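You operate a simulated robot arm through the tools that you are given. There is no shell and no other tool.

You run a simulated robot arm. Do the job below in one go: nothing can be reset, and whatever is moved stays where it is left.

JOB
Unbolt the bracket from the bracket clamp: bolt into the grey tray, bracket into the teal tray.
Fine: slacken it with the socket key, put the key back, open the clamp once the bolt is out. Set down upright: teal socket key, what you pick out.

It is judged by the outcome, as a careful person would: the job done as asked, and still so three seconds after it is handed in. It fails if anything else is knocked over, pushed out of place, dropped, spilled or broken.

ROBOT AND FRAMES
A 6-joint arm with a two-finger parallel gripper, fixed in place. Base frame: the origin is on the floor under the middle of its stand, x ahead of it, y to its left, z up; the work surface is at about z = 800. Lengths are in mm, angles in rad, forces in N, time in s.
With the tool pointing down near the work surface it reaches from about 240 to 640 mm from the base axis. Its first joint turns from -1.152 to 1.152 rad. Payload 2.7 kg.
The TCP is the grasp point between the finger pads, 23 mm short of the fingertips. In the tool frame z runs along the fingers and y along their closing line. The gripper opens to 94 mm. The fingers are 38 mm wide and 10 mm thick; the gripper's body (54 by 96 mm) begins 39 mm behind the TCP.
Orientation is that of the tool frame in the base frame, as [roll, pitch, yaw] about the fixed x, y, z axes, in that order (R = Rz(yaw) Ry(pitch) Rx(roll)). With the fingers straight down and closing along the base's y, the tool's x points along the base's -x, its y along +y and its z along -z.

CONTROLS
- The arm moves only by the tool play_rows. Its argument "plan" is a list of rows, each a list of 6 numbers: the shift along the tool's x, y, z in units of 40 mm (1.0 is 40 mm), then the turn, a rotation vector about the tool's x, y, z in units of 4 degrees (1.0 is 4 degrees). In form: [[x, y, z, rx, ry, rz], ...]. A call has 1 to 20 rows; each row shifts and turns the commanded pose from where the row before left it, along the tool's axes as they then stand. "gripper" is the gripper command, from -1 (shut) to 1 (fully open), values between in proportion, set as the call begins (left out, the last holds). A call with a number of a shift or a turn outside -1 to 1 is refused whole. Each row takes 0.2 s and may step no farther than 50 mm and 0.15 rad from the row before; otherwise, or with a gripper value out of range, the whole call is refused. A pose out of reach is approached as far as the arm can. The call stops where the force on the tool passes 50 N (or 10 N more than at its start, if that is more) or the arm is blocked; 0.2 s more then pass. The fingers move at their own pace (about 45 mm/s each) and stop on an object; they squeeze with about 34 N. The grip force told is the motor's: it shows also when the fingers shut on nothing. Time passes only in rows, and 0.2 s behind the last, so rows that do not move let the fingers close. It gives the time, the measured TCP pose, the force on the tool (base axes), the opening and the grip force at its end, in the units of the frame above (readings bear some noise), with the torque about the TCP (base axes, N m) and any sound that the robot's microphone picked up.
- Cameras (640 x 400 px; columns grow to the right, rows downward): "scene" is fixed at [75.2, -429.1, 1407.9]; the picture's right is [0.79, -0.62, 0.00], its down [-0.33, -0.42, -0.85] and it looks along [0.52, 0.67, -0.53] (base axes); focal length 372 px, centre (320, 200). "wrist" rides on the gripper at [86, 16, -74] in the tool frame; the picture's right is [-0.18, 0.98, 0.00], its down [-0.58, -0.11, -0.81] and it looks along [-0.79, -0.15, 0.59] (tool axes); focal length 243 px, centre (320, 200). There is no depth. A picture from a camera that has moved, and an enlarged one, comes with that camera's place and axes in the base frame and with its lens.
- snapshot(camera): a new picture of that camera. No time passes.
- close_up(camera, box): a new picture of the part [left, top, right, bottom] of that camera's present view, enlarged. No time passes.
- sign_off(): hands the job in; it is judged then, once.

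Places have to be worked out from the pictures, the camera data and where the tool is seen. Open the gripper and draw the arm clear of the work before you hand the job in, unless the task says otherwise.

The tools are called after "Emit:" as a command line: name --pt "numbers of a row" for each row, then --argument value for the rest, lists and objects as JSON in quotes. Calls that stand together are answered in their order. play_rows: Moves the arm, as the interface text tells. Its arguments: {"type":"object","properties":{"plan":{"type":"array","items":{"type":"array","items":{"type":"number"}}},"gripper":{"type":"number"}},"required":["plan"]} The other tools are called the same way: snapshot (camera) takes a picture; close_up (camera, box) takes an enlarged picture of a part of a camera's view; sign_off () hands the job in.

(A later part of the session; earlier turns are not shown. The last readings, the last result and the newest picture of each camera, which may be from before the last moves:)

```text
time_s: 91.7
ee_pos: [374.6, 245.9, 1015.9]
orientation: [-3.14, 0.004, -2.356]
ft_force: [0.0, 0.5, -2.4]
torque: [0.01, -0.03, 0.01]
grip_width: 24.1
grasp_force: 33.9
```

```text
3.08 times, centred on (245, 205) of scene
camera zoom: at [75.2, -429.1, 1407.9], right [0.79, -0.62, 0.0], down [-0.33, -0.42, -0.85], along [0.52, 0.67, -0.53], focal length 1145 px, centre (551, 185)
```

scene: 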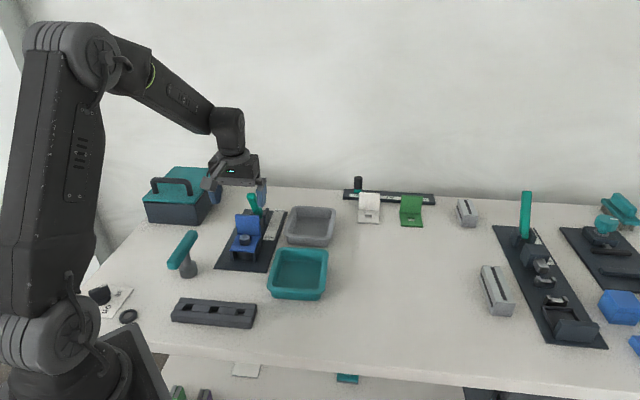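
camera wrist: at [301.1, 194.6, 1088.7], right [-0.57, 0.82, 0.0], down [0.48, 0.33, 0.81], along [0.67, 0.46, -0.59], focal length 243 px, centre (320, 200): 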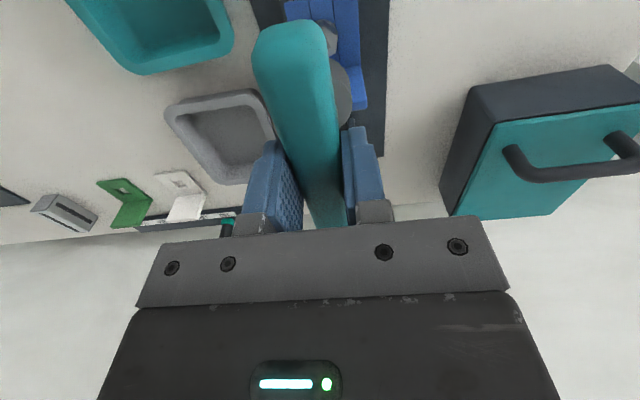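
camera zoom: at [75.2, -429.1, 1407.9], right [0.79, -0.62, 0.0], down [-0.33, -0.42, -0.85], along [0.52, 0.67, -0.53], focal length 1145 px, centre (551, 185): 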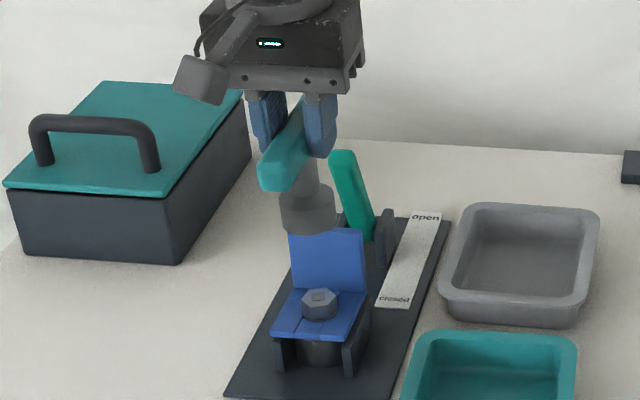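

The key hangs above the bolt. I now turn it clockwise in free air to get a long unscrewing stroke (toward yaw -267°), watching for the wrist limit.

Emit:
play_rows --pt "0 0 0 0 0 1" --pt "0 0 0 0 0 1" --pt "0 0 0 0 0 1" --pt "0 0 0 0 0 1" --pt "0 0 0 0 0 1" --pt "0 0 0 0 0 1" --pt "0 0 0 0 0 1" --pt "0 0 0 0 0 1" --pt "0 0 0 0 0 1" --pt "0 0 0 0 0 1" --pt "0 0 0 0 0 1" --pt "0 0 0 0 0 1" --pt "0 0 0 0 0 1" --pt "0 0 0 0 0 1" --pt "0 0 0 0 0 1" --pt "0 0 0 0 0 1" --pt "0 0 0 0 0 1" --pt "0 0 0 0 0 0.8" --pt "0 0 0 0 0 0"

Emit:
snapshot --camera "wrist"

```text
time_s: 95.7
ee_pos: [374.9, 248.2, 1013.3]
orientation: [3.141, 0.004, 2.684]
ft_force: [0.0, 0.3, -2.5]
torque: [0.02, 0.01, -0.02]
grip_width: 23.9
grasp_force: 33.9
```

```text
taken
camera wrist: at [303.1, 299.2, 1088.3], right [0.6, 0.8, 0.0], down [0.47, -0.36, 0.81], along [0.65, -0.48, -0.59], focal length 243 px, centre (320, 200)
```

wrist: 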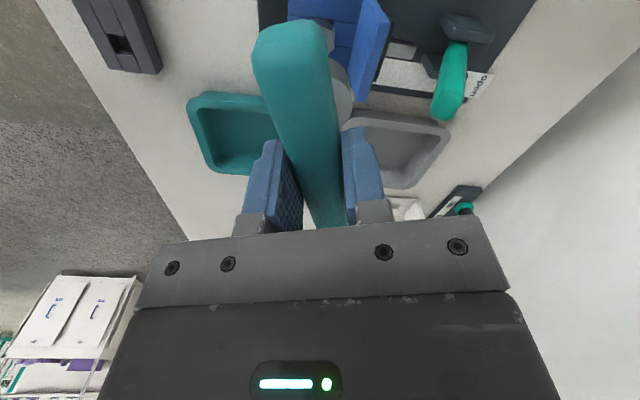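

Reached -206° without trouble. I go another 60° clockwise.

Emit:
play_rows --pt "0 0 0 0 0 1" --pt "0 0 0 0 0 1" --pt "0 0 0 0 0 1" --pt "0 0 0 0 0 1" --pt "0 0 0 0 0 1" --pt "0 0 0 0 0 1" --pt "0 0 0 0 0 1" --pt "0 0 0 0 0 1" --pt "0 0 0 0 0 1" --pt "0 0 0 0 0 1" --pt "0 0 0 0 0 1" --pt "0 0 0 0 0 1" --pt "0 0 0 0 0 1" --pt "0 0 0 0 0 1" --pt "0 0 0 0 0 1" --pt "0 0 0 0 0 0"

Emit:
snapshot --camera "wrist"

Emit:
close_up --camera "scene" --box '[200, 140, 290, 270]'

```text
time_s: 99.1
ee_pos: [374.2, 248.1, 1013.5]
orientation: [3.138, 0.001, 1.636]
ft_force: [0.2, -0.2, -2.0]
torque: [0.0, 0.02, 0.01]
grip_width: 23.8
grasp_force: 34.4
```

```text
taken
camera wrist: at [384.3, 334.0, 1088.1], right [0.99, -0.12, 0.0], down [-0.07, -0.59, 0.81], along [-0.09, -0.8, -0.59], focal length 243 px, centre (320, 200)
```

wrist: 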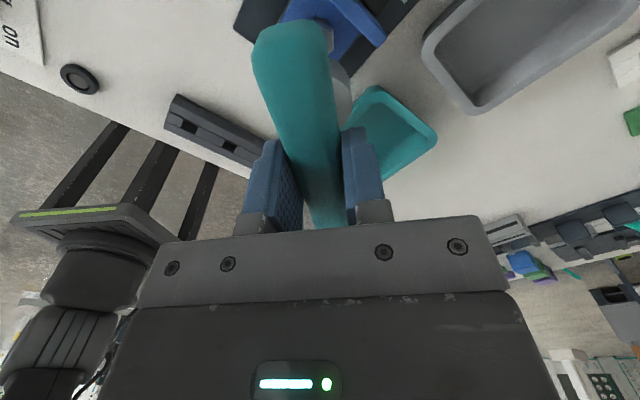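

```text
3.08 times, centred on (245, 205) of scene
camera zoom: at [75.2, -429.1, 1407.9], right [0.79, -0.62, 0.0], down [-0.33, -0.42, -0.85], along [0.52, 0.67, -0.53], focal length 1145 px, centre (551, 185)
```

zoom: 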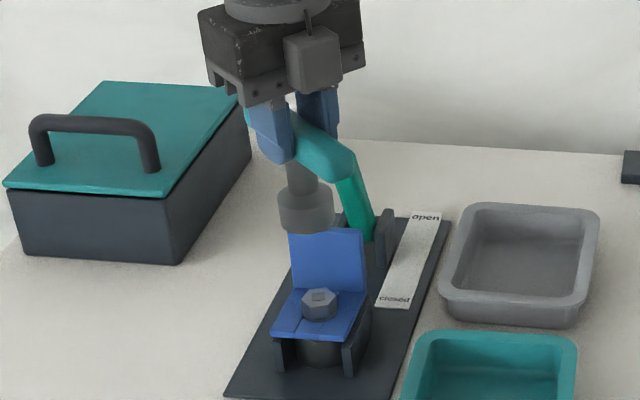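

-266° is reachable and leaves a ~290° stroke. I centre slightly and lower 55 mm to just above the bolt head.

Emit:
play_rows --pt "-0.024 -0.014 0.475 0 0 0" --pt "0 0 0.475 0 0 0" --pt "0 0 0.425 0 0 0" --pt "0 0 0 0 0 0"

Emit:
close_up --camera "scene" --box '[232, 212, 272, 252]'

Emit:
snapshot --camera "wrist"

```text
time_s: 100.1
ee_pos: [375.6, 247.7, 957.5]
orientation: [3.139, 0.001, 1.636]
ft_force: [0.0, 0.0, -1.5]
torque: [-0.02, 0.05, 0.03]
grip_width: 23.5
grasp_force: 33.9
```

```text
10.00 times, centred on (252, 232) of scene
camera zoom: at [75.2, -429.1, 1407.9], right [0.79, -0.62, 0.0], down [-0.33, -0.42, -0.85], along [0.52, 0.67, -0.53], focal length 3721 px, centre (1000, -120)
```

zoom: 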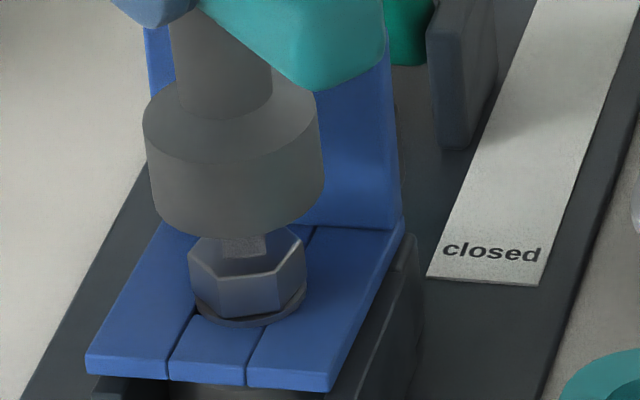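

```text
taken
camera wrist: at [384.3, 333.4, 1032.8], right [0.99, -0.12, 0.0], down [-0.07, -0.59, 0.81], along [-0.09, -0.8, -0.59], focal length 243 px, centre (320, 200)
```

wrist: 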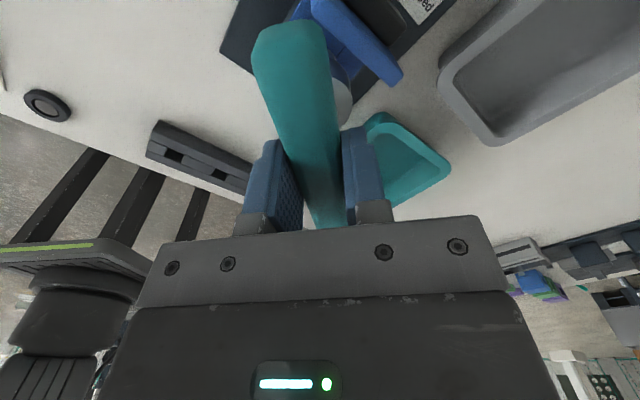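

Alignment looks good. I lower 9 mm and then in 1 mm steps, watching for the socket to slide over the hex.

Emit:
play_rows --pt "0 0 0.1 0 0 0" --pt "0 0 0.1 0 0 0" --pt "0 0 0.05 0 0 0" --pt "0 0 0.025 0 0 0" --pt "0 0 0.025 0 0 0" --pt "0 0 0.025 0 0 0" --pt "0 0 0.025 0 0 0" --pt "0 0 0 0 0 0"

Emit:
close_up --camera "scene" --box '[232, 212, 272, 252]'

```text
time_s: 101.9
ee_pos: [376.1, 246.6, 945.4]
orientation: [3.139, 0.0, 1.637]
ft_force: [-1.4, -0.3, -1.5]
torque: [0.0, -0.01, 0.0]
grip_width: 23.8
grasp_force: 34.0
```

```text
10.00 times, centred on (252, 232) of scene
camera zoom: at [75.2, -429.1, 1407.9], right [0.79, -0.62, 0.0], down [-0.33, -0.42, -0.85], along [0.52, 0.67, -0.53], focal length 3721 px, centre (1000, -120)
```

zoom: 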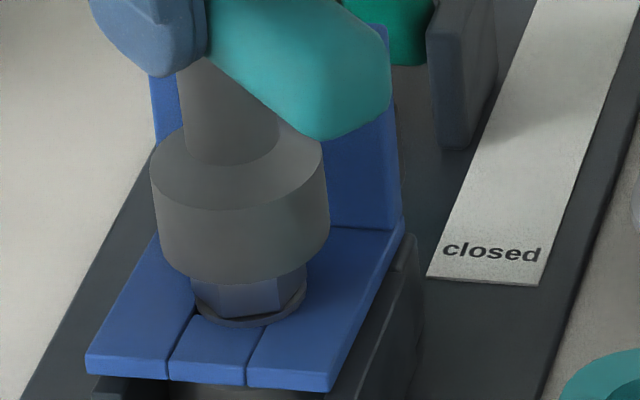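

No force yet. Continue in 1 mm steps.

Emit:
play_rows --pt "0 0 0.025 0 0 0" --pt "0 0 0.025 0 0 0" --pt "0 0 0.025 0 0 0" --pt "0 0 0 0 0 0"

Emit:
close_up --camera "scene" --box '[232, 212, 272, 252]'

```text
time_s: 102.9
ee_pos: [373.8, 246.1, 941.7]
orientation: [3.138, 0.002, 1.636]
ft_force: [0.4, -0.3, -2.1]
torque: [0.02, 0.01, 0.01]
grip_width: 23.8
grasp_force: 34.2
```

```text
10.00 times, centred on (252, 232) of scene
camera zoom: at [75.2, -429.1, 1407.9], right [0.79, -0.62, 0.0], down [-0.33, -0.42, -0.85], along [0.52, 0.67, -0.53], focal length 3721 px, centre (1000, -120)
```

zoom: 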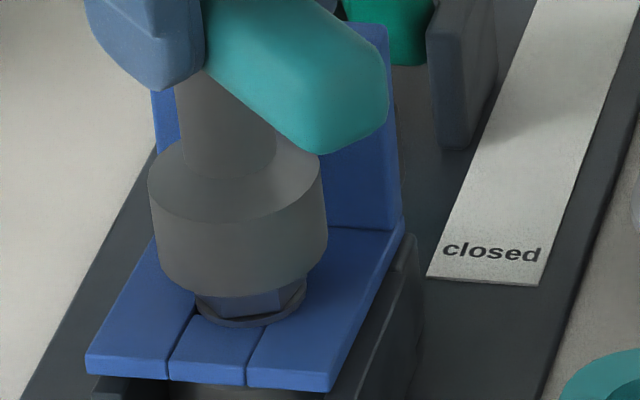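

Still free; the hex is entering the socket. I go down 6 mm more for good engagement.

Emit:
play_rows --pt "0 0 0.025 0 0 0" --pt "0 0 0.025 0 0 0" --pt "0 0 0.025 0 0 0" --pt "0 0 0.025 0 0 0" --pt "0 0 0.025 0 0 0" --pt "0 0 0.025 0 0 0" --pt "0 0 0 0 0 0"

Emit:
close_up --camera "scene" --box '[232, 212, 272, 252]'

Emit:
snapshot --camera "wrist"

```text
time_s: 104.5
ee_pos: [374.8, 245.8, 934.6]
orientation: [3.138, 0.001, 1.639]
ft_force: [-0.5, -0.3, -1.9]
torque: [-0.02, 0.02, 0.02]
grip_width: 23.8
grasp_force: 34.0
```

```text
10.00 times, centred on (252, 232) of scene
camera zoom: at [75.2, -429.1, 1407.9], right [0.79, -0.62, 0.0], down [-0.33, -0.42, -0.85], along [0.52, 0.67, -0.53], focal length 3721 px, centre (1000, -120)
```

zoom: 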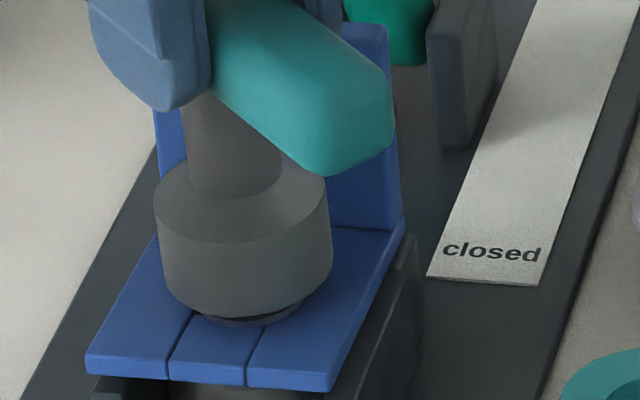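

```text
taken
camera wrist: at [384.0, 332.9, 1010.1], right [0.99, -0.12, 0.0], down [-0.07, -0.59, 0.81], along [-0.09, -0.8, -0.59], focal length 243 px, centre (320, 200)
```

wrist: 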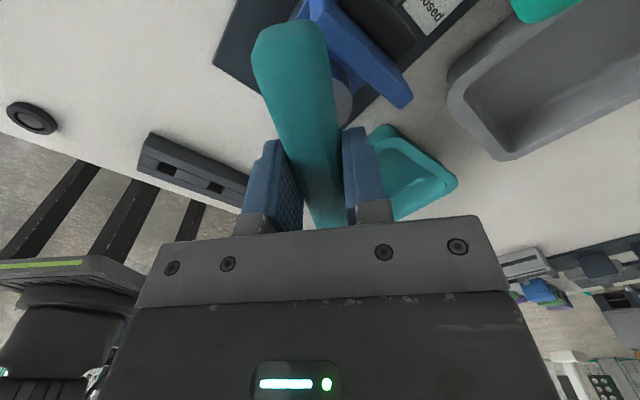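

Well seated with zero side load. I turn counter-clockwise 80°, monitoring.

Emit:
play_rows --pt "0 0 0 0 0 -1" --pt "0 0 0 0 0 -1" --pt "0 0 0 0 0 -1" --pt "0 0 0 0 0 -1" --pt "0 0 0 0 0 -1" --pt "0 0 0 0 0 -1" --pt "0 0 0 0 0 -1" --pt "0 0 0 0 0 -1" --pt "0 0 0 0 0 -1" --pt "0 0 0 0 0 -1" --pt "0 0 0 0 0 -1" --pt "0 0 0 0 0 -1" --pt "0 0 0 0 0 -1" --pt "0 0 0 0 0 -1" --pt "0 0 0 0 0 -1" --pt "0 0 0 0 0 -1" --pt "0 0 0 0 0 -1" --pt "0 0 0 0 0 -1" --pt "0 0 0 0 0 -1" --pt "0 0 0 0 0 -1"

Emit:
close_up --camera "scene" --box '[232, 212, 272, 252]'

```text
time_s: 108.7
ee_pos: [375.5, 246.1, 935.5]
orientation: [3.14, 0.006, 3.036]
ft_force: [5.2, 5.0, -3.8]
torque: [0.45, -0.43, 0.0]
grip_width: 23.7
grasp_force: 33.9
```

```text
10.00 times, centred on (252, 232) of scene
camera zoom: at [75.3, -428.9, 1407.9], right [0.79, -0.62, 0.0], down [-0.33, -0.42, -0.85], along [0.52, 0.67, -0.53], focal length 3721 px, centre (1000, -120)
```

zoom: 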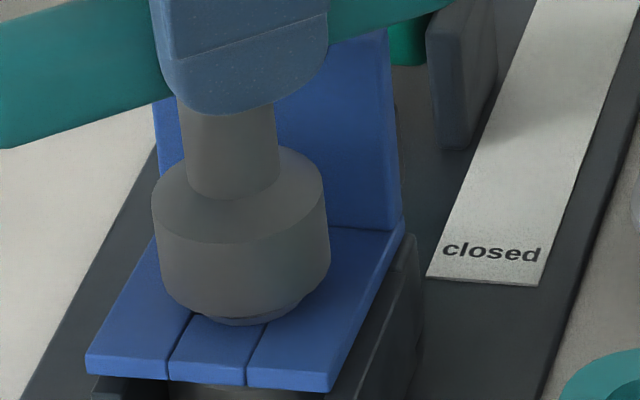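

80° with no resisting torque. I relax the small side load and turn another 76°.

Emit:
play_rows --pt "-0.007 0.008 0 0 0 0" --pt "0 0 0 0 0 -1" --pt "0 0 0 0 0 -1" --pt "0 0 0 0 0 -1" --pt "0 0 0 0 0 -1" --pt "0 0 0 0 0 -1" --pt "0 0 0 0 0 -1" --pt "0 0 0 0 0 -1" --pt "0 0 0 0 0 -1" --pt "0 0 0 0 0 -1" --pt "0 0 0 0 0 -1" --pt "0 0 0 0 0 -1" --pt "0 0 0 0 0 -1" --pt "0 0 0 0 0 -1" --pt "0 0 0 0 0 -1" --pt "0 0 0 0 0 -1" --pt "0 0 0 0 0 -1" --pt "0 0 0 0 0 -1" --pt "0 0 0 0 0 -1" --pt "0 0 0 0 0 -1"

Emit:
close_up --camera "scene" --box '[232, 212, 272, 252]'

```text
time_s: 112.9
ee_pos: [374.0, 246.6, 935.2]
orientation: [-3.138, 0.001, -1.923]
ft_force: [-1.1, 7.2, -2.8]
torque: [0.57, 0.09, 0.02]
grip_width: 23.6
grasp_force: 34.4
```

```text
10.00 times, centred on (252, 232) of scene
camera zoom: at [75.2, -428.9, 1408.0], right [0.79, -0.62, 0.0], down [-0.33, -0.42, -0.85], along [0.52, 0.67, -0.53], focal length 3721 px, centre (1000, -120)
```

zoom: 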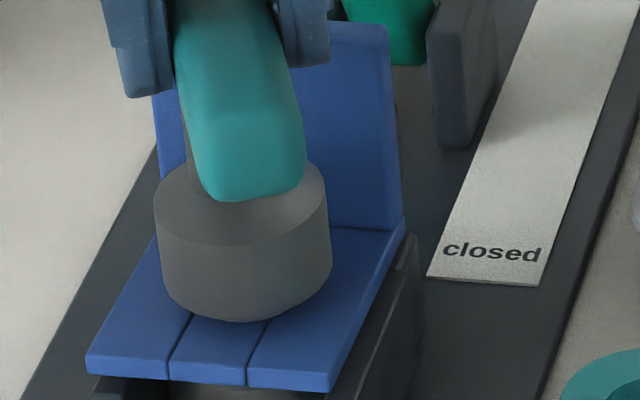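

The flange has disappeared up into the socket, so the bolt is climbing. Another 80°.

Emit:
play_rows --pt "-0.009 0.003 -0.01 0 0 0" --pt "0 0 0 0 0 -1" --pt "0 0 0 0 0 -1" --pt "0 0 0 0 0 -1" --pt "0 0 0 0 0 -1" --pt "0 0 0 0 0 -1" --pt "0 0 0 0 0 -1" --pt "0 0 0 0 0 -1" --pt "0 0 0 0 0 -1" --pt "0 0 0 0 0 -1" --pt "0 0 0 0 0 -1" --pt "0 0 0 0 0 -1" --pt "0 0 0 0 0 -1" --pt "0 0 0 0 0 -1" --pt "0 0 0 0 0 -1" --pt "0 0 0 0 0 -1" --pt "0 0 0 0 0 -1" --pt "0 0 0 0 0 -1" --pt "0 0 0 0 0 -1" --pt "0 0 0 0 0 -1"

Emit:
close_up --camera "scene" --box '[232, 212, 272, 252]'

```text
time_s: 117.1
ee_pos: [376.7, 247.3, 934.7]
orientation: [-3.138, -0.003, -0.595]
ft_force: [-1.5, 2.3, 0.0]
torque: [0.14, 0.27, -0.01]
grip_width: 23.7
grasp_force: 33.8
```

```text
10.00 times, centred on (252, 232) of scene
camera zoom: at [75.1, -429.1, 1407.9], right [0.79, -0.62, 0.0], down [-0.33, -0.42, -0.85], along [0.52, 0.67, -0.53], focal length 3721 px, centre (1000, -120)
```

zoom: 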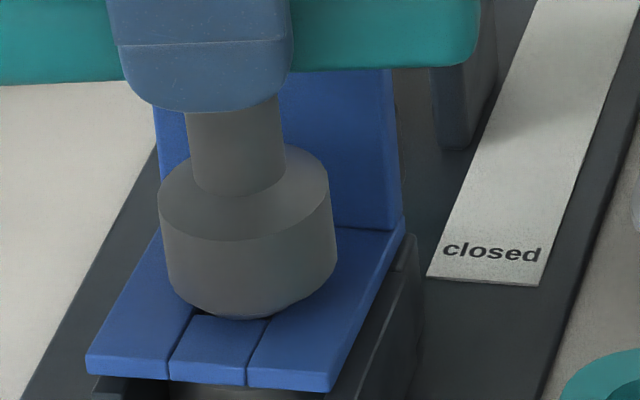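

232° done, still free-turning. I finish the stroke with another 56° (yaw ~+22°).

Emit:
play_rows --pt "0 0 -0.005 0 0 -1" --pt "0 0 0 0 0 -1" --pt "0 0 0 0 0 -1" --pt "0 0 0 0 0 -1" --pt "0 0 0 0 0 -1" --pt "0 0 0 0 0 -1" --pt "0 0 0 0 0 -1" --pt "0 0 0 0 0 -1" --pt "0 0 0 0 0 -1" --pt "0 0 0 0 0 -1" --pt "0 0 0 0 0 -1" --pt "0 0 0 0 0 -1" --pt "0 0 0 0 0 -1" --pt "0 0 0 0 0 -1" --pt "0 0 0 0 0 0"

Emit:
close_up --camera "scene" --box '[232, 212, 272, 252]'

```text
time_s: 120.3
ee_pos: [375.3, 246.5, 936.3]
orientation: [3.14, -0.003, 0.381]
ft_force: [-4.1, 0.1, -1.3]
torque: [0.01, 0.37, -0.03]
grip_width: 23.5
grasp_force: 34.0
```

```text
10.00 times, centred on (252, 232) of scene
camera zoom: at [75.1, -429.1, 1407.9], right [0.79, -0.62, 0.0], down [-0.33, -0.42, -0.85], along [0.52, 0.67, -0.53], focal length 3721 px, centre (1000, -120)
```

zoom: 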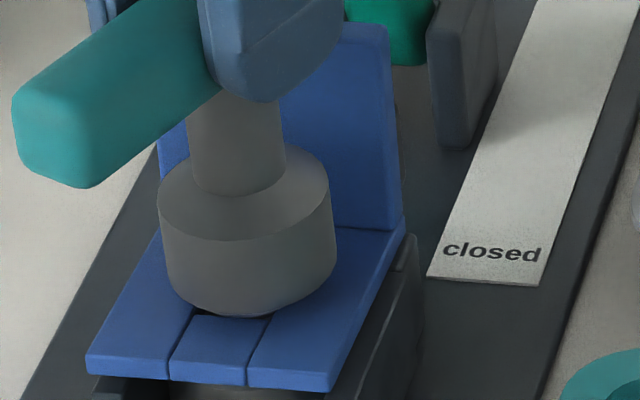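

Stroke finished (288°). I lift the key off slowly and look at the bolt.

Emit:
play_rows --pt "0 0 -0.1 0 0 0" --pt "0 0 -0.1 0 0 0" --pt "0 0 -0.15 0 0 0" --pt "0 0 -0.15 0 0 0" --pt "0 0 -0.25 0 0 0" --pt "0 0 0 0 0 0"

Emit:
close_up --camera "scene" --box '[232, 212, 272, 252]'

Emit:
close_up --camera "scene" --box '[235, 215, 265, 250]'

```text
time_s: 121.7
ee_pos: [375.5, 247.4, 966.2]
orientation: [3.14, -0.002, 0.381]
ft_force: [-0.3, 0.1, -2.3]
torque: [-0.01, -0.03, 0.04]
grip_width: 23.8
grasp_force: 33.4
```

```text
10.00 times, centred on (252, 232) of scene
camera zoom: at [75.2, -429.1, 1407.9], right [0.79, -0.62, 0.0], down [-0.33, -0.42, -0.85], along [0.52, 0.67, -0.53], focal length 3721 px, centre (1000, -120)
```

zoom: 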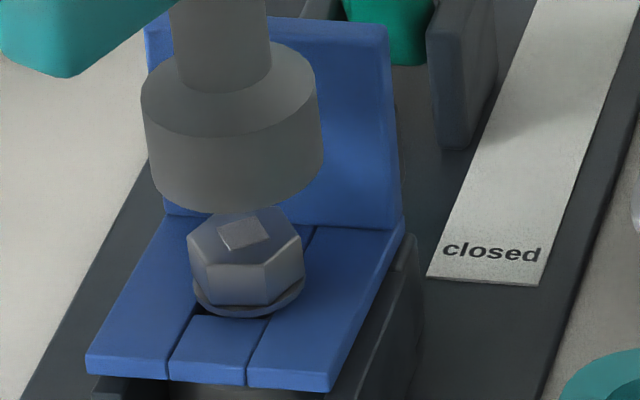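

```text
11.43 times, centred on (250, 232) of scene
camera zoom: at [75.2, -429.1, 1407.9], right [0.79, -0.62, 0.0], down [-0.33, -0.42, -0.85], along [0.52, 0.67, -0.53], focal length 4253 px, centre (1120, -171)
```

zoom: 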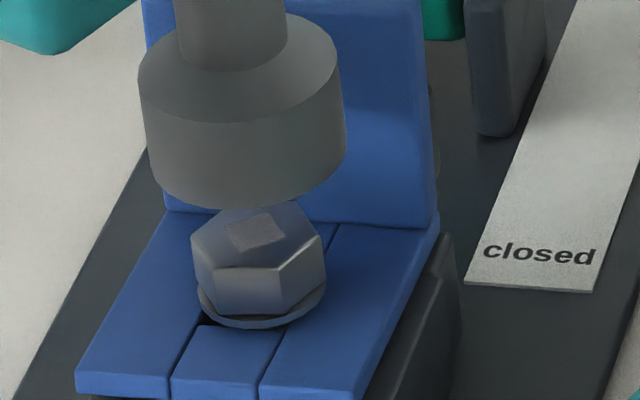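

The bolt has climbed another ~2.6 mm and its flange now stands visibly off the bracket: the thread is real and the key works. I raise a little and rotate the key back clockwise for another stroke.

Emit:
play_rows --pt "0 0 -0.2 0 0 0" --pt "0 0 0 0 0 1" --pt "0 0 0 0 0 1" --pt "0 0 0 0 0 1" --pt "0 0 0 0 0 1" --pt "0 0 0 0 0 1" --pt "0 0 0 0 0 1" --pt "0 0 0 0 0 1" --pt "0 0 0 0 0 1" --pt "0 0 0 0 0 1" --pt "0 0 0 0 0 1" --pt "0 0 0 0 0 1" --pt "0 0 0 0 0 1" --pt "0 0 0 0 0 1" --pt "0 0 0 0 0 1" --pt "0 0 0 0 0 1" --pt "0 0 0 0 0 1" --pt "0 0 0 0 0 1" --pt "0 0 0 0 0 1" --pt "0 0 0 0 0 1"

Emit:
play_rows --pt "0 0 0 0 0 1" --pt "0 0 0 0 0 1" --pt "0 0 0 0 0 1" --pt "0 0 0 0 0 1" --pt "0 0 0 0 0 1" --pt "0 0 0 0 0 1" --pt "0 0 0 0 0 1" --pt "0 0 0 0 0 1" --pt "0 0 0 0 0 1" --pt "0 0 0 0 0 1" --pt "0 0 0 0 0 1" --pt "0 0 0 0 0 1" --pt "0 0 0 0 0 1" --pt "0 0 0 0 0 1" --pt "0 0 0 0 0 1" --pt "0 0 0 0 0 1" --pt "0 0 0 0 0 1" --pt "0 0 0 0 0 1" --pt "0 0 0 0 0 1" --pt "0 0 0 0 0 1"

Emit:
play_rows --pt "0 0 0 0 0 1" --pt "0 0 0 0 0 1" --pt "0 0 0 0 0 1" --pt "0 0 0 0 0 1" --pt "0 0 0 0 0 1" --pt "0 0 0 0 0 1" --pt "0 0 0 0 0 1" --pt "0 0 0 0 0 1" --pt "0 0 0 0 0 1" --pt "0 0 0 0 0 1" --pt "0 0 0 0 0 1" --pt "0 0 0 0 0 1" --pt "0 0 0 0 0 1" --pt "0 0 0 0 0 1" --pt "0 0 0 0 0 1" --pt "0 0 0 0 0 1" --pt "0 0 0 0 0 1" --pt "0 0 0 0 0 1" --pt "0 0 0 0 0 1" --pt "0 0 0 0 0 1"

Emit:
snapshot --camera "wrist"

```text
time_s: 125.9
ee_pos: [374.9, 246.7, 974.5]
orientation: [-3.14, -0.001, -0.947]
ft_force: [0.5, 0.1, -2.9]
torque: [0.05, 0.01, 0.0]
grip_width: 23.9
grasp_force: 34.1
```

```text
time_s: 130.1
ee_pos: [373.0, 247.4, 976.4]
orientation: [-3.14, 0.004, -2.343]
ft_force: [-0.2, 0.4, -2.0]
torque: [0.02, 0.0, 0.01]
grip_width: 23.6
grasp_force: 33.9
```

```text
time_s: 134.3
ee_pos: [374.9, 247.0, 974.0]
orientation: [3.138, 0.003, 2.543]
ft_force: [-0.2, 0.1, -2.8]
torque: [-0.02, 0.0, 0.0]
grip_width: 23.6
grasp_force: 34.1
```

```text
taken
camera wrist: at [311.5, 307.8, 1047.9], right [0.71, 0.71, 0.0], down [0.42, -0.42, 0.81], along [0.57, -0.57, -0.59], focal length 243 px, centre (320, 200)
```

wrist: 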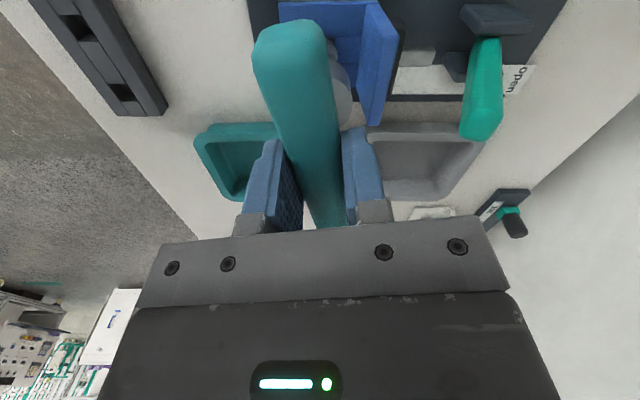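

At -214°. I continue toward -291° for a full 300° stroke, checking the limit.

Emit:
play_rows --pt "0 0 0 0 0 1" --pt "0 0 0 0 0 1" --pt "0 0 0 0 0 1" --pt "0 0 0 0 0 1" --pt "0 0 0 0 0 1" --pt "0 0 0 0 0 1" --pt "0 0 0 0 0 1" --pt "0 0 0 0 0 1" --pt "0 0 0 0 0 1" --pt "0 0 0 0 0 1" --pt "0 0 0 0 0 1" --pt "0 0 0 0 0 1" --pt "0 0 0 0 0 1" --pt "0 0 0 0 0 1" --pt "0 0 0 0 0 1" --pt "0 0 0 0 0 1" --pt "0 0 0 0 0 1" --pt "0 0 0 0 0 1" --pt "0 0 0 0 0 1"

Emit:
snapshot --camera "wrist"

Emit:
close_up --camera "scene" --box '[232, 202, 272, 252]'

```text
time_s: 138.3
ee_pos: [374.8, 247.2, 973.7]
orientation: [3.138, -0.002, 1.216]
ft_force: [1.4, -0.7, -2.0]
torque: [-0.02, 0.04, -0.07]
grip_width: 23.8
grasp_force: 33.9
```

```text
taken
camera wrist: at [418.9, 322.0, 1049.3], right [0.86, -0.51, 0.0], down [-0.31, -0.51, 0.8], along [-0.41, -0.69, -0.59], focal length 243 px, centre (320, 200)
```

wrist: 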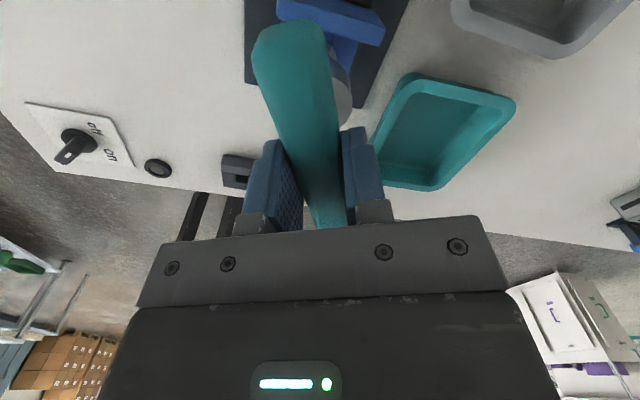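

```text
8.00 times, centred on (252, 227) of scene
camera zoom: at [75.2, -429.1, 1407.9], right [0.79, -0.62, 0.0], down [-0.33, -0.42, -0.85], along [0.52, 0.67, -0.53], focal length 2977 px, centre (864, -16)
```

zoom: 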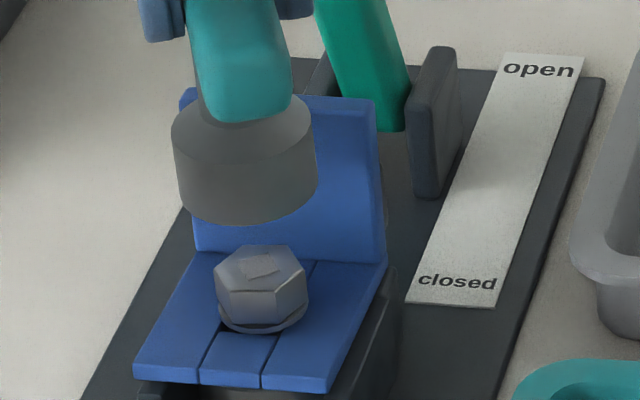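

-290° reached. I centre slightly and lower: 22 mm, then 12 mm in 1 mm steps onto the hex.

Emit:
play_rows --pt "-0.022 -0.008 0.2 0 0 0" --pt "0 0 0.2 0 0 0" --pt "0 0 0.15 0 0 0" --pt "0 0 0.025 0 0 0" --pt "0 0 0.025 0 0 0" --pt "0 0 0.025 0 0 0" --pt "0 0 0.025 0 0 0" --pt "0 0 0.025 0 0 0" --pt "0 0 0.025 0 0 0" --pt "0 0 0.025 0 0 0" --pt "0 0 0 0 0 0"

Emit:
close_up --camera "scene" --box '[232, 212, 272, 252]'

```text
time_s: 140.7
ee_pos: [374.0, 247.3, 944.8]
orientation: [3.137, 0.0, 1.218]
ft_force: [-0.4, 0.1, -1.7]
torque: [0.0, 0.01, -0.02]
grip_width: 23.8
grasp_force: 33.7
```

```text
10.00 times, centred on (252, 232) of scene
camera zoom: at [75.2, -429.1, 1407.9], right [0.79, -0.62, 0.0], down [-0.33, -0.42, -0.85], along [0.52, 0.67, -0.53], focal length 3721 px, centre (1000, -120)
```

zoom: 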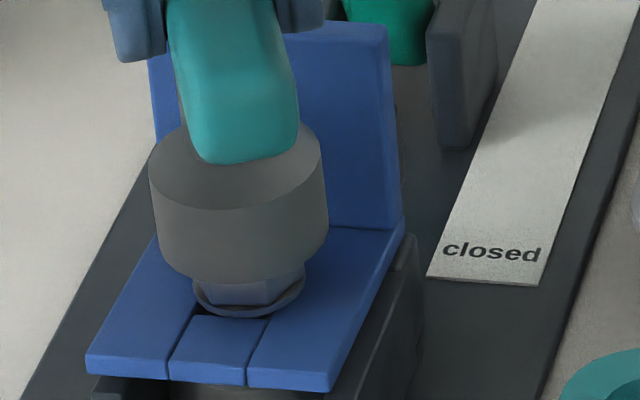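

The socket is over the hex with no force. Four more millimetres, then start turning.

Emit:
play_rows --pt "0 0 0.025 0 0 0" --pt "0 0 0.025 0 0 0" --pt "0 0 0.025 0 0 0" --pt "0 0 0.025 0 0 0" --pt "0 0 0 0 0 0" --pt "0 0 0 0 0 -1" --pt "0 0 0 0 0 -1" --pt "0 0 0 0 0 -1" --pt "0 0 0 0 0 -1" --pt "0 0 0 0 0 -1" --pt "0 0 0 0 0 -1" --pt "0 0 0 0 0 -1" --pt "0 0 0 0 0 -1" --pt "0 0 0 0 0 -1" --pt "0 0 0 0 0 -1" --pt "0 0 0 0 0 -1" --pt "0 0 0 0 0 -1" --pt "0 0 0 0 0 -1" --pt "0 0 0 0 0 -1" --pt "0 0 0 0 0 -1"

Emit:
play_rows --pt "0 0 0 0 0 -1" --pt "0 0 0 0 0 -1" --pt "0 0 0 0 0 -1" --pt "0 0 0 0 0 -1" --pt "0 0 0 0 0 -1" --pt "0 0 0 0 0 -1" --pt "0 0 0 0 0 -1" --pt "0 0 0 0 0 -1" --pt "0 0 0 0 0 -1" --pt "0 0 0 0 0 -1" --pt "0 0 0 0 0 -1" --pt "0 0 0 0 0 -1" --pt "0 0 0 0 0 -1" --pt "0 0 0 0 0 -1" --pt "0 0 0 0 0 -1" --pt "0 0 0 0 0 -1" --pt "0 0 0 0 0 -1" --pt "0 0 0 0 0 -1" --pt "0 0 0 0 0 -1" --pt "0 0 0 0 0 -1"

Emit:
close_up --camera "scene" --box '[232, 212, 272, 252]'

```text
time_s: 144.9
ee_pos: [374.7, 246.5, 940.8]
orientation: [3.138, 0.002, 2.266]
ft_force: [-2.3, 9.8, -3.9]
torque: [0.81, 0.18, -0.03]
grip_width: 23.6
grasp_force: 34.0
```

```text
time_s: 149.1
ee_pos: [373.8, 247.1, 940.7]
orientation: [-3.139, 0.003, -2.62]
ft_force: [1.9, 7.0, -0.9]
torque: [0.64, -0.17, 0.02]
grip_width: 23.6
grasp_force: 34.3
```

```text
10.00 times, centred on (252, 232) of scene
camera zoom: at [75.2, -428.9, 1407.9], right [0.79, -0.62, 0.0], down [-0.33, -0.42, -0.85], along [0.52, 0.67, -0.53], focal length 3721 px, centre (1000, -120)
```

zoom: 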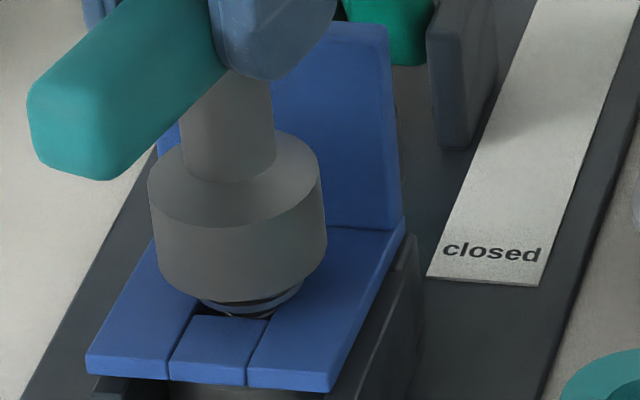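

140° into this stroke and the flange keeps rising. I relieve the side load and continue two more calls.

Emit:
play_rows --pt "-0.006 0.011 -0.005 0 0 0" --pt "0 0 0 0 0 -1" --pt "0 0 0 0 0 -1" --pt "0 0 0 0 0 -1" --pt "0 0 0 0 0 -1" --pt "0 0 0 0 0 -1" --pt "0 0 0 0 0 -1" --pt "0 0 0 0 0 -1" --pt "0 0 0 0 0 -1" --pt "0 0 0 0 0 -1" --pt "0 0 0 0 0 -1" --pt "0 0 0 0 0 -1" --pt "0 0 0 0 0 -1" --pt "0 0 0 0 0 -1" --pt "0 0 0 0 0 -1" --pt "0 0 0 0 0 -1" --pt "0 0 0 0 0 -1" --pt "0 0 0 0 0 -1" --pt "0 0 0 0 0 -1" --pt "0 0 0 0 0 -1"

Emit:
close_up --camera "scene" --box '[232, 212, 272, 252]'

```text
time_s: 153.3
ee_pos: [373.7, 247.8, 941.0]
orientation: [-3.138, 0.001, -1.292]
ft_force: [0.4, -0.3, -2.7]
torque: [-0.01, 0.04, -0.01]
grip_width: 23.7
grasp_force: 34.1
```

```text
10.00 times, centred on (252, 232) of scene
camera zoom: at [75.2, -429.1, 1407.9], right [0.79, -0.62, 0.0], down [-0.33, -0.42, -0.85], along [0.52, 0.67, -0.53], focal length 3721 px, centre (1000, -120)
```

zoom: 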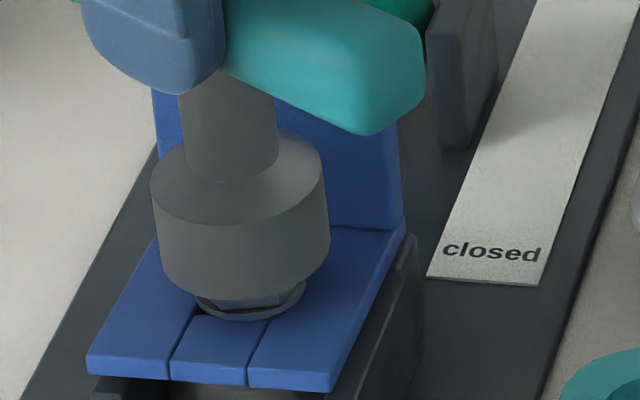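

The side load vanished and the bolt seems to have dropped back slightly inside the socket: it has probably come off its thread. I lift the key and look.

Emit:
play_rows --pt "0 0 -0.1 0 0 0" --pt "0 0 -0.1 0 0 0" --pt "0 0 -0.15 0 0 0" --pt "0 0 -0.15 0 0 0" --pt "0 0 -0.3 0 0 0" --pt "0 0 0 0 0 0"

Emit:
close_up --camera "scene" --box '[235, 215, 265, 250]'

Emit:
close_up --camera "scene" --box '[225, 180, 295, 275]'

```text
time_s: 154.7
ee_pos: [373.5, 246.7, 973.6]
orientation: [-3.136, 0.001, -1.293]
ft_force: [0.6, 0.0, -2.1]
torque: [0.01, 0.02, -0.01]
grip_width: 23.7
grasp_force: 34.6
```

```text
11.43 times, centred on (250, 232) of scene
camera zoom: at [75.2, -429.1, 1407.9], right [0.79, -0.62, 0.0], down [-0.33, -0.42, -0.85], along [0.52, 0.67, -0.53], focal length 4253 px, centre (1120, -171)
```

zoom: 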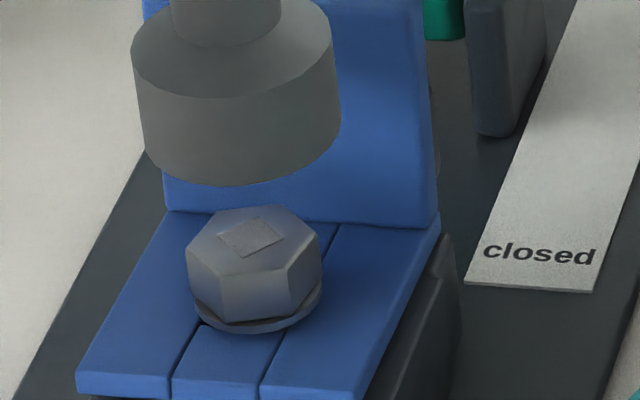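

```text
4.21 times, centred on (260, 228) of scene
camera zoom: at [75.2, -429.1, 1407.9], right [0.79, -0.62, 0.0], down [-0.33, -0.42, -0.85], along [0.52, 0.67, -0.53], focal length 1567 px, centre (573, 84)
```

zoom: 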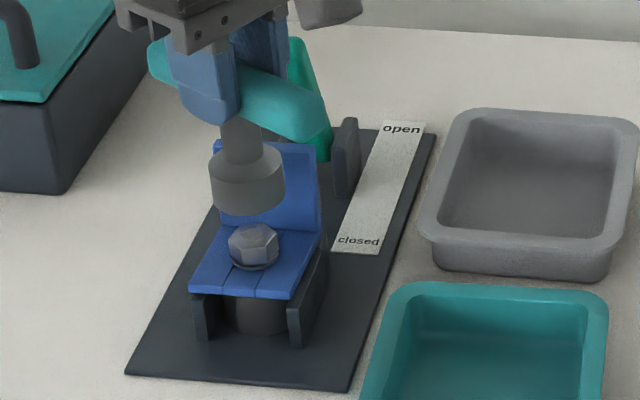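

The bolt head now sits loose and slightly tilted in the hole: it is free. I raise the key, turn it back to yaw -135° and return it.

Emit:
play_rows --pt "0 0 -0.5 0 0 0" --pt "0 0 -0.55 0 0 0" --pt "0 0 0 0 0 1" --pt "0 0 0 0 0 1" --pt "0 0 0 0 0 1" --pt "0 0 0 0 0 1" --pt "0 0 0 0 0 1" --pt "0 0 0 0 0 1" --pt "0 0 0 0 0 1" --pt "0 0 0 0 0 1" --pt "0 0 0 0 0 1" --pt "0 0 0 0 0 1" --pt "0 0 0 0 0 1" --pt "0 0 0 0 0 1" --pt "0 0 0 0 0 1" --pt "0 0 0 0 0 1" --pt "0 0 0 0 0 1" --pt "0 0 0 0 0 0.23" --pt "0 0 0 0 0 0"

Emit:
snapshot --camera "wrist"

```text
time_s: 158.7
ee_pos: [373.3, 246.7, 1015.8]
orientation: [-3.14, 0.004, -2.359]
ft_force: [0.2, 0.2, -2.4]
torque: [0.0, 0.01, 0.02]
grip_width: 23.7
grasp_force: 34.0
```

```text
taken
camera wrist: at [300.0, 196.2, 1089.8], right [-0.56, 0.83, 0.0], down [0.49, 0.33, 0.81], along [0.67, 0.45, -0.59], focal length 243 px, centre (320, 200)
```

wrist: 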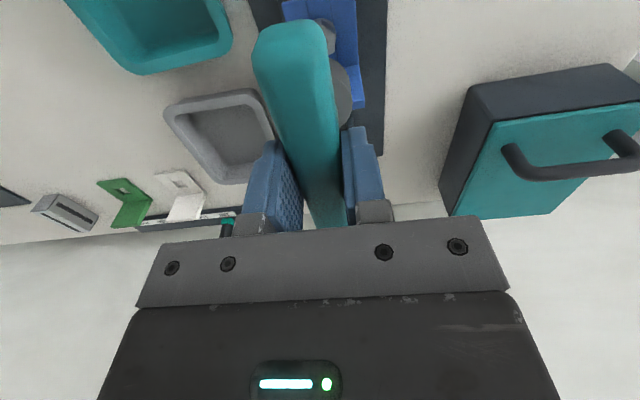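

I carry the key back over its spot and lower to ~9 mm above the table.

Emit:
play_rows --pt "0.49 0.712 0 0 0 0" --pt "0.49 0.712 0 0 0 0" --pt "0.49 0.712 0 0 0 0" --pt "0.49 0.712 0 0 0 0" --pt "0 0 0 0 0 0" --pt "0 0 0.9 0 0 0" --pt "0 0 0.9 0 0 0" --pt "0 0 0.75 0 0 0" --pt "0 0 0.5 0 0 0" --pt "0 0 0 0 0 0"

Emit:
snapshot --camera "wrist"

Emit:
close_up --camera "scene" --box '[150, 205, 220, 285]'

```text
time_s: 160.9
ee_pos: [239.4, 272.0, 893.6]
orientation: [-3.14, 0.004, -2.356]
ft_force: [0.1, 0.0, -2.7]
torque: [0.01, -0.01, 0.02]
grip_width: 23.7
grasp_force: 33.7
```

```text
taken
camera wrist: at [165.7, 221.4, 967.9], right [-0.56, 0.83, 0.0], down [0.49, 0.33, 0.81], along [0.67, 0.45, -0.59], focal length 243 px, centre (320, 200)
```

wrist: 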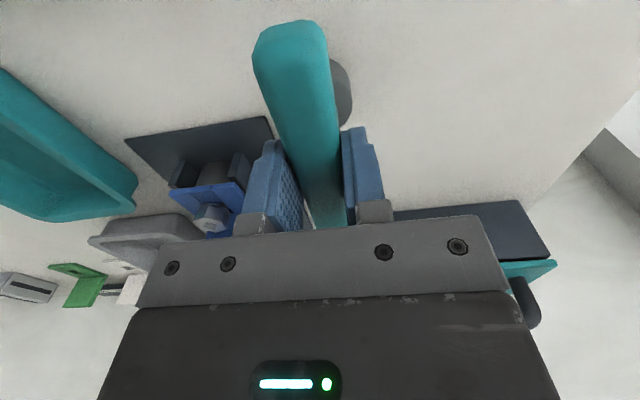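

```text
5.00 times, centred on (185, 245) of scene
camera zoom: at [75.2, -429.1, 1407.9], right [0.79, -0.62, 0.0], down [-0.33, -0.42, -0.85], along [0.52, 0.67, -0.53], focal length 1861 px, centre (995, -25)
```

zoom: 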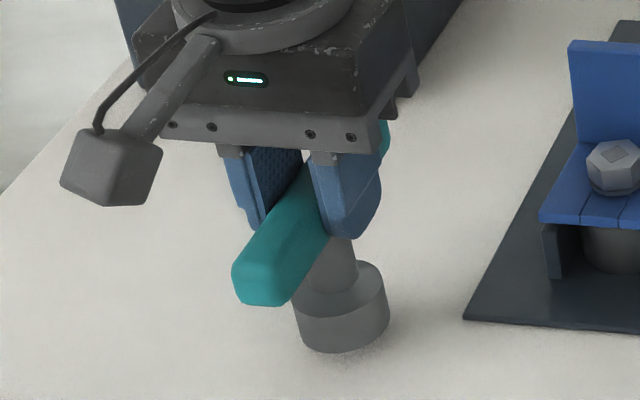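

I correct 1.5 mm sideways and ease down the last 9 mm until contact.

Emit:
play_rows --pt "0.023 0.034 0.1 0 0 0" --pt "0 0 0.075 0 0 0" --pt "0 0 0.02 0 0 0" --pt "0 0 0.012 0 0 0" --pt "0 0 0 0 0 0"

Emit:
close_up --camera "scene" --box '[150, 205, 220, 285]'

```text
time_s: 162.1
ee_pos: [237.4, 272.5, 884.9]
orientation: [-3.14, 0.004, -2.358]
ft_force: [-1.9, -1.2, 7.9]
torque: [-0.14, 0.37, 0.07]
grip_width: 23.6
grasp_force: 34.1
```

```text
5.00 times, centred on (185, 245) of scene
camera zoom: at [75.0, -429.2, 1407.9], right [0.79, -0.62, 0.0], down [-0.33, -0.42, -0.85], along [0.52, 0.67, -0.53], focal length 1861 px, centre (995, -25)
```

zoom: 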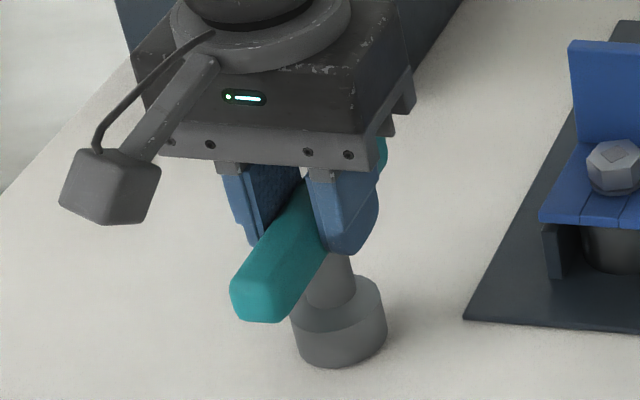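

The key is standing on the table (+8 N). I relax 0.2 mm, open and rise clear.

Emit:
play_rows --pt "0 0 -0.005 0 0 0" --pt "0 0 0 0 0 0"

Emit:
play_rows --pt "0 0 0 0 0 0" --pt "0 0 0 0 0 0" --pt "0 0 0 0 0 0" --pt "0 0 0 0 0 0" --pt "0 0 0 0 0 0" --pt "0 0 -0.2 0 0 0" --pt "0 0 -0.5 0 0 0" --pt "0 0 -0.9 0 0 0" --pt "0 0 -0.8 0 0 0" --pt "0 0 0 0 0 0" --gripper 1

Emit:
snapshot --camera "wrist"

Emit:
close_up --camera "scene" --box '[150, 190, 270, 290]'

```text
time_s: 162.7
ee_pos: [236.7, 272.7, 885.1]
orientation: [-3.141, 0.003, -2.358]
ft_force: [-0.4, -2.8, 12.1]
torque: [-0.26, 0.28, 0.06]
grip_width: 23.8
grasp_force: 34.1
```

```text
time_s: 164.9
ee_pos: [235.5, 271.8, 980.7]
orientation: [3.141, 0.002, -2.358]
ft_force: [-0.7, 0.3, -0.3]
torque: [0.0, 0.0, -0.01]
grip_width: 94.2
grasp_force: 0.0
```

```text
taken
camera wrist: at [162.1, 222.2, 1055.6], right [-0.56, 0.83, 0.0], down [0.49, 0.33, 0.81], along [0.67, 0.45, -0.59], focal length 243 px, centre (320, 200)
```

wrist: 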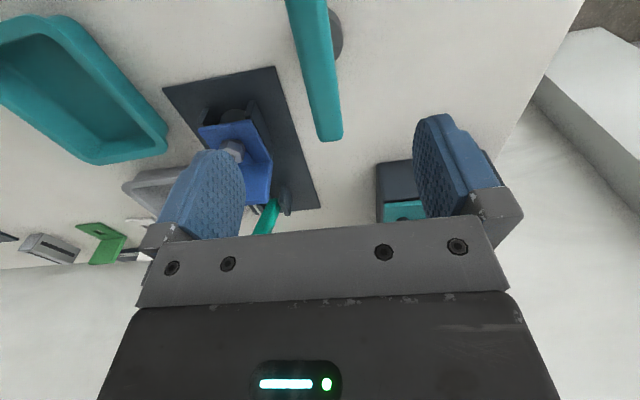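

```text
4.00 times, centred on (210, 240) of scene
camera zoom: at [75.1, -429.1, 1407.9], right [0.79, -0.62, 0.0], down [-0.33, -0.42, -0.85], along [0.52, 0.67, -0.53], focal length 1489 px, centre (760, 40)
```

zoom: 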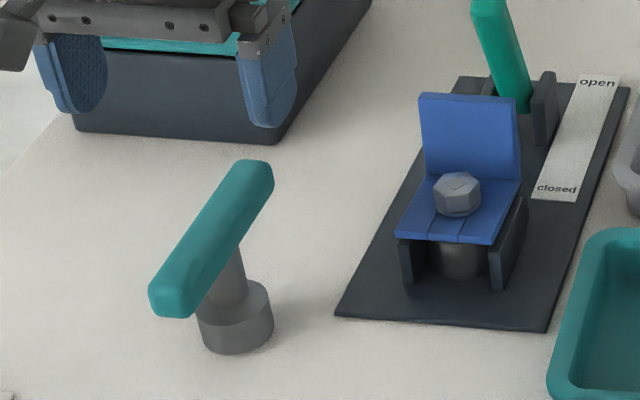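

The key is back upright. I return above the bolt to look at it from the wrist camera.

Emit:
play_rows --pt "-0.504 -0.7275 0 0 0 0" --pt "-0.504 -0.7275 0 0 0 0" --pt "-0.504 -0.7275 0 0 0 0" --pt "-0.504 -0.7275 0 0 0 0" --pt "0 0 0.12 0 0 0" --pt "0 0 0 0 0 0"

Emit:
close_up --camera "wrist" --box '[260, 0, 400, 225]'

Emit:
close_up --camera "wrist" --box '[292, 30, 352, 100]'

Emit:
close_up --camera "scene" --box '[235, 215, 265, 250]'

```text
time_s: 166.3
ee_pos: [375.2, 247.7, 978.6]
orientation: [-3.141, 0.004, -2.358]
ft_force: [0.0, -0.1, 0.6]
torque: [0.01, 0.0, 0.0]
grip_width: 93.8
grasp_force: 0.0
```

```text
1.78 times, centred on (330, 112) of wrist
camera zoom: at [300.9, 197.3, 1052.0], right [-0.56, 0.83, 0.0], down [0.49, 0.33, 0.81], along [0.67, 0.45, -0.59], focal length 431 px, centre (302, 356)
```

zoom: 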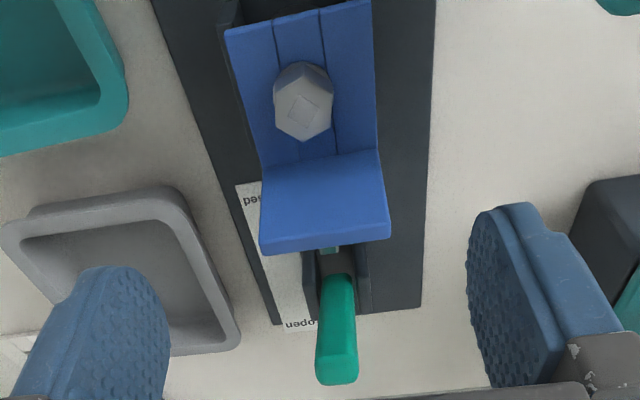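

```text
5.71 times, centred on (322, 65) of wrist
camera zoom: at [300.9, 197.3, 1052.0], right [-0.56, 0.83, 0.0], down [0.49, 0.33, 0.81], along [0.67, 0.45, -0.59], focal length 1386 px, centre (309, 971)
```

zoom: 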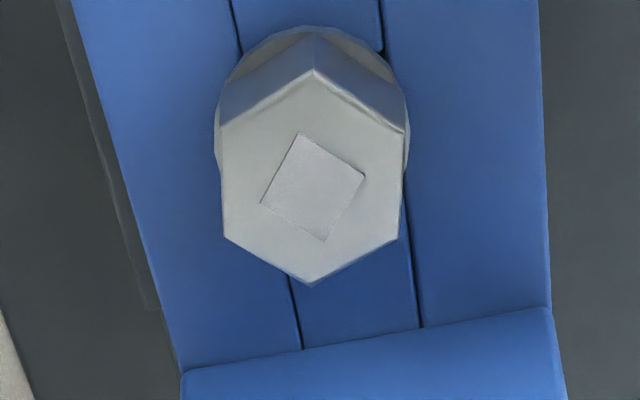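

```text
11.43 times, centred on (250, 232) of scene
camera zoom: at [75.2, -429.1, 1407.9], right [0.79, -0.62, 0.0], down [-0.33, -0.42, -0.85], along [0.52, 0.67, -0.53], focal length 4253 px, centre (1120, -171)
```

zoom: 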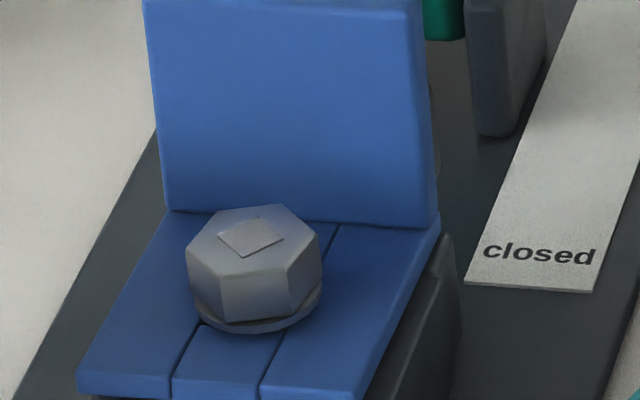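

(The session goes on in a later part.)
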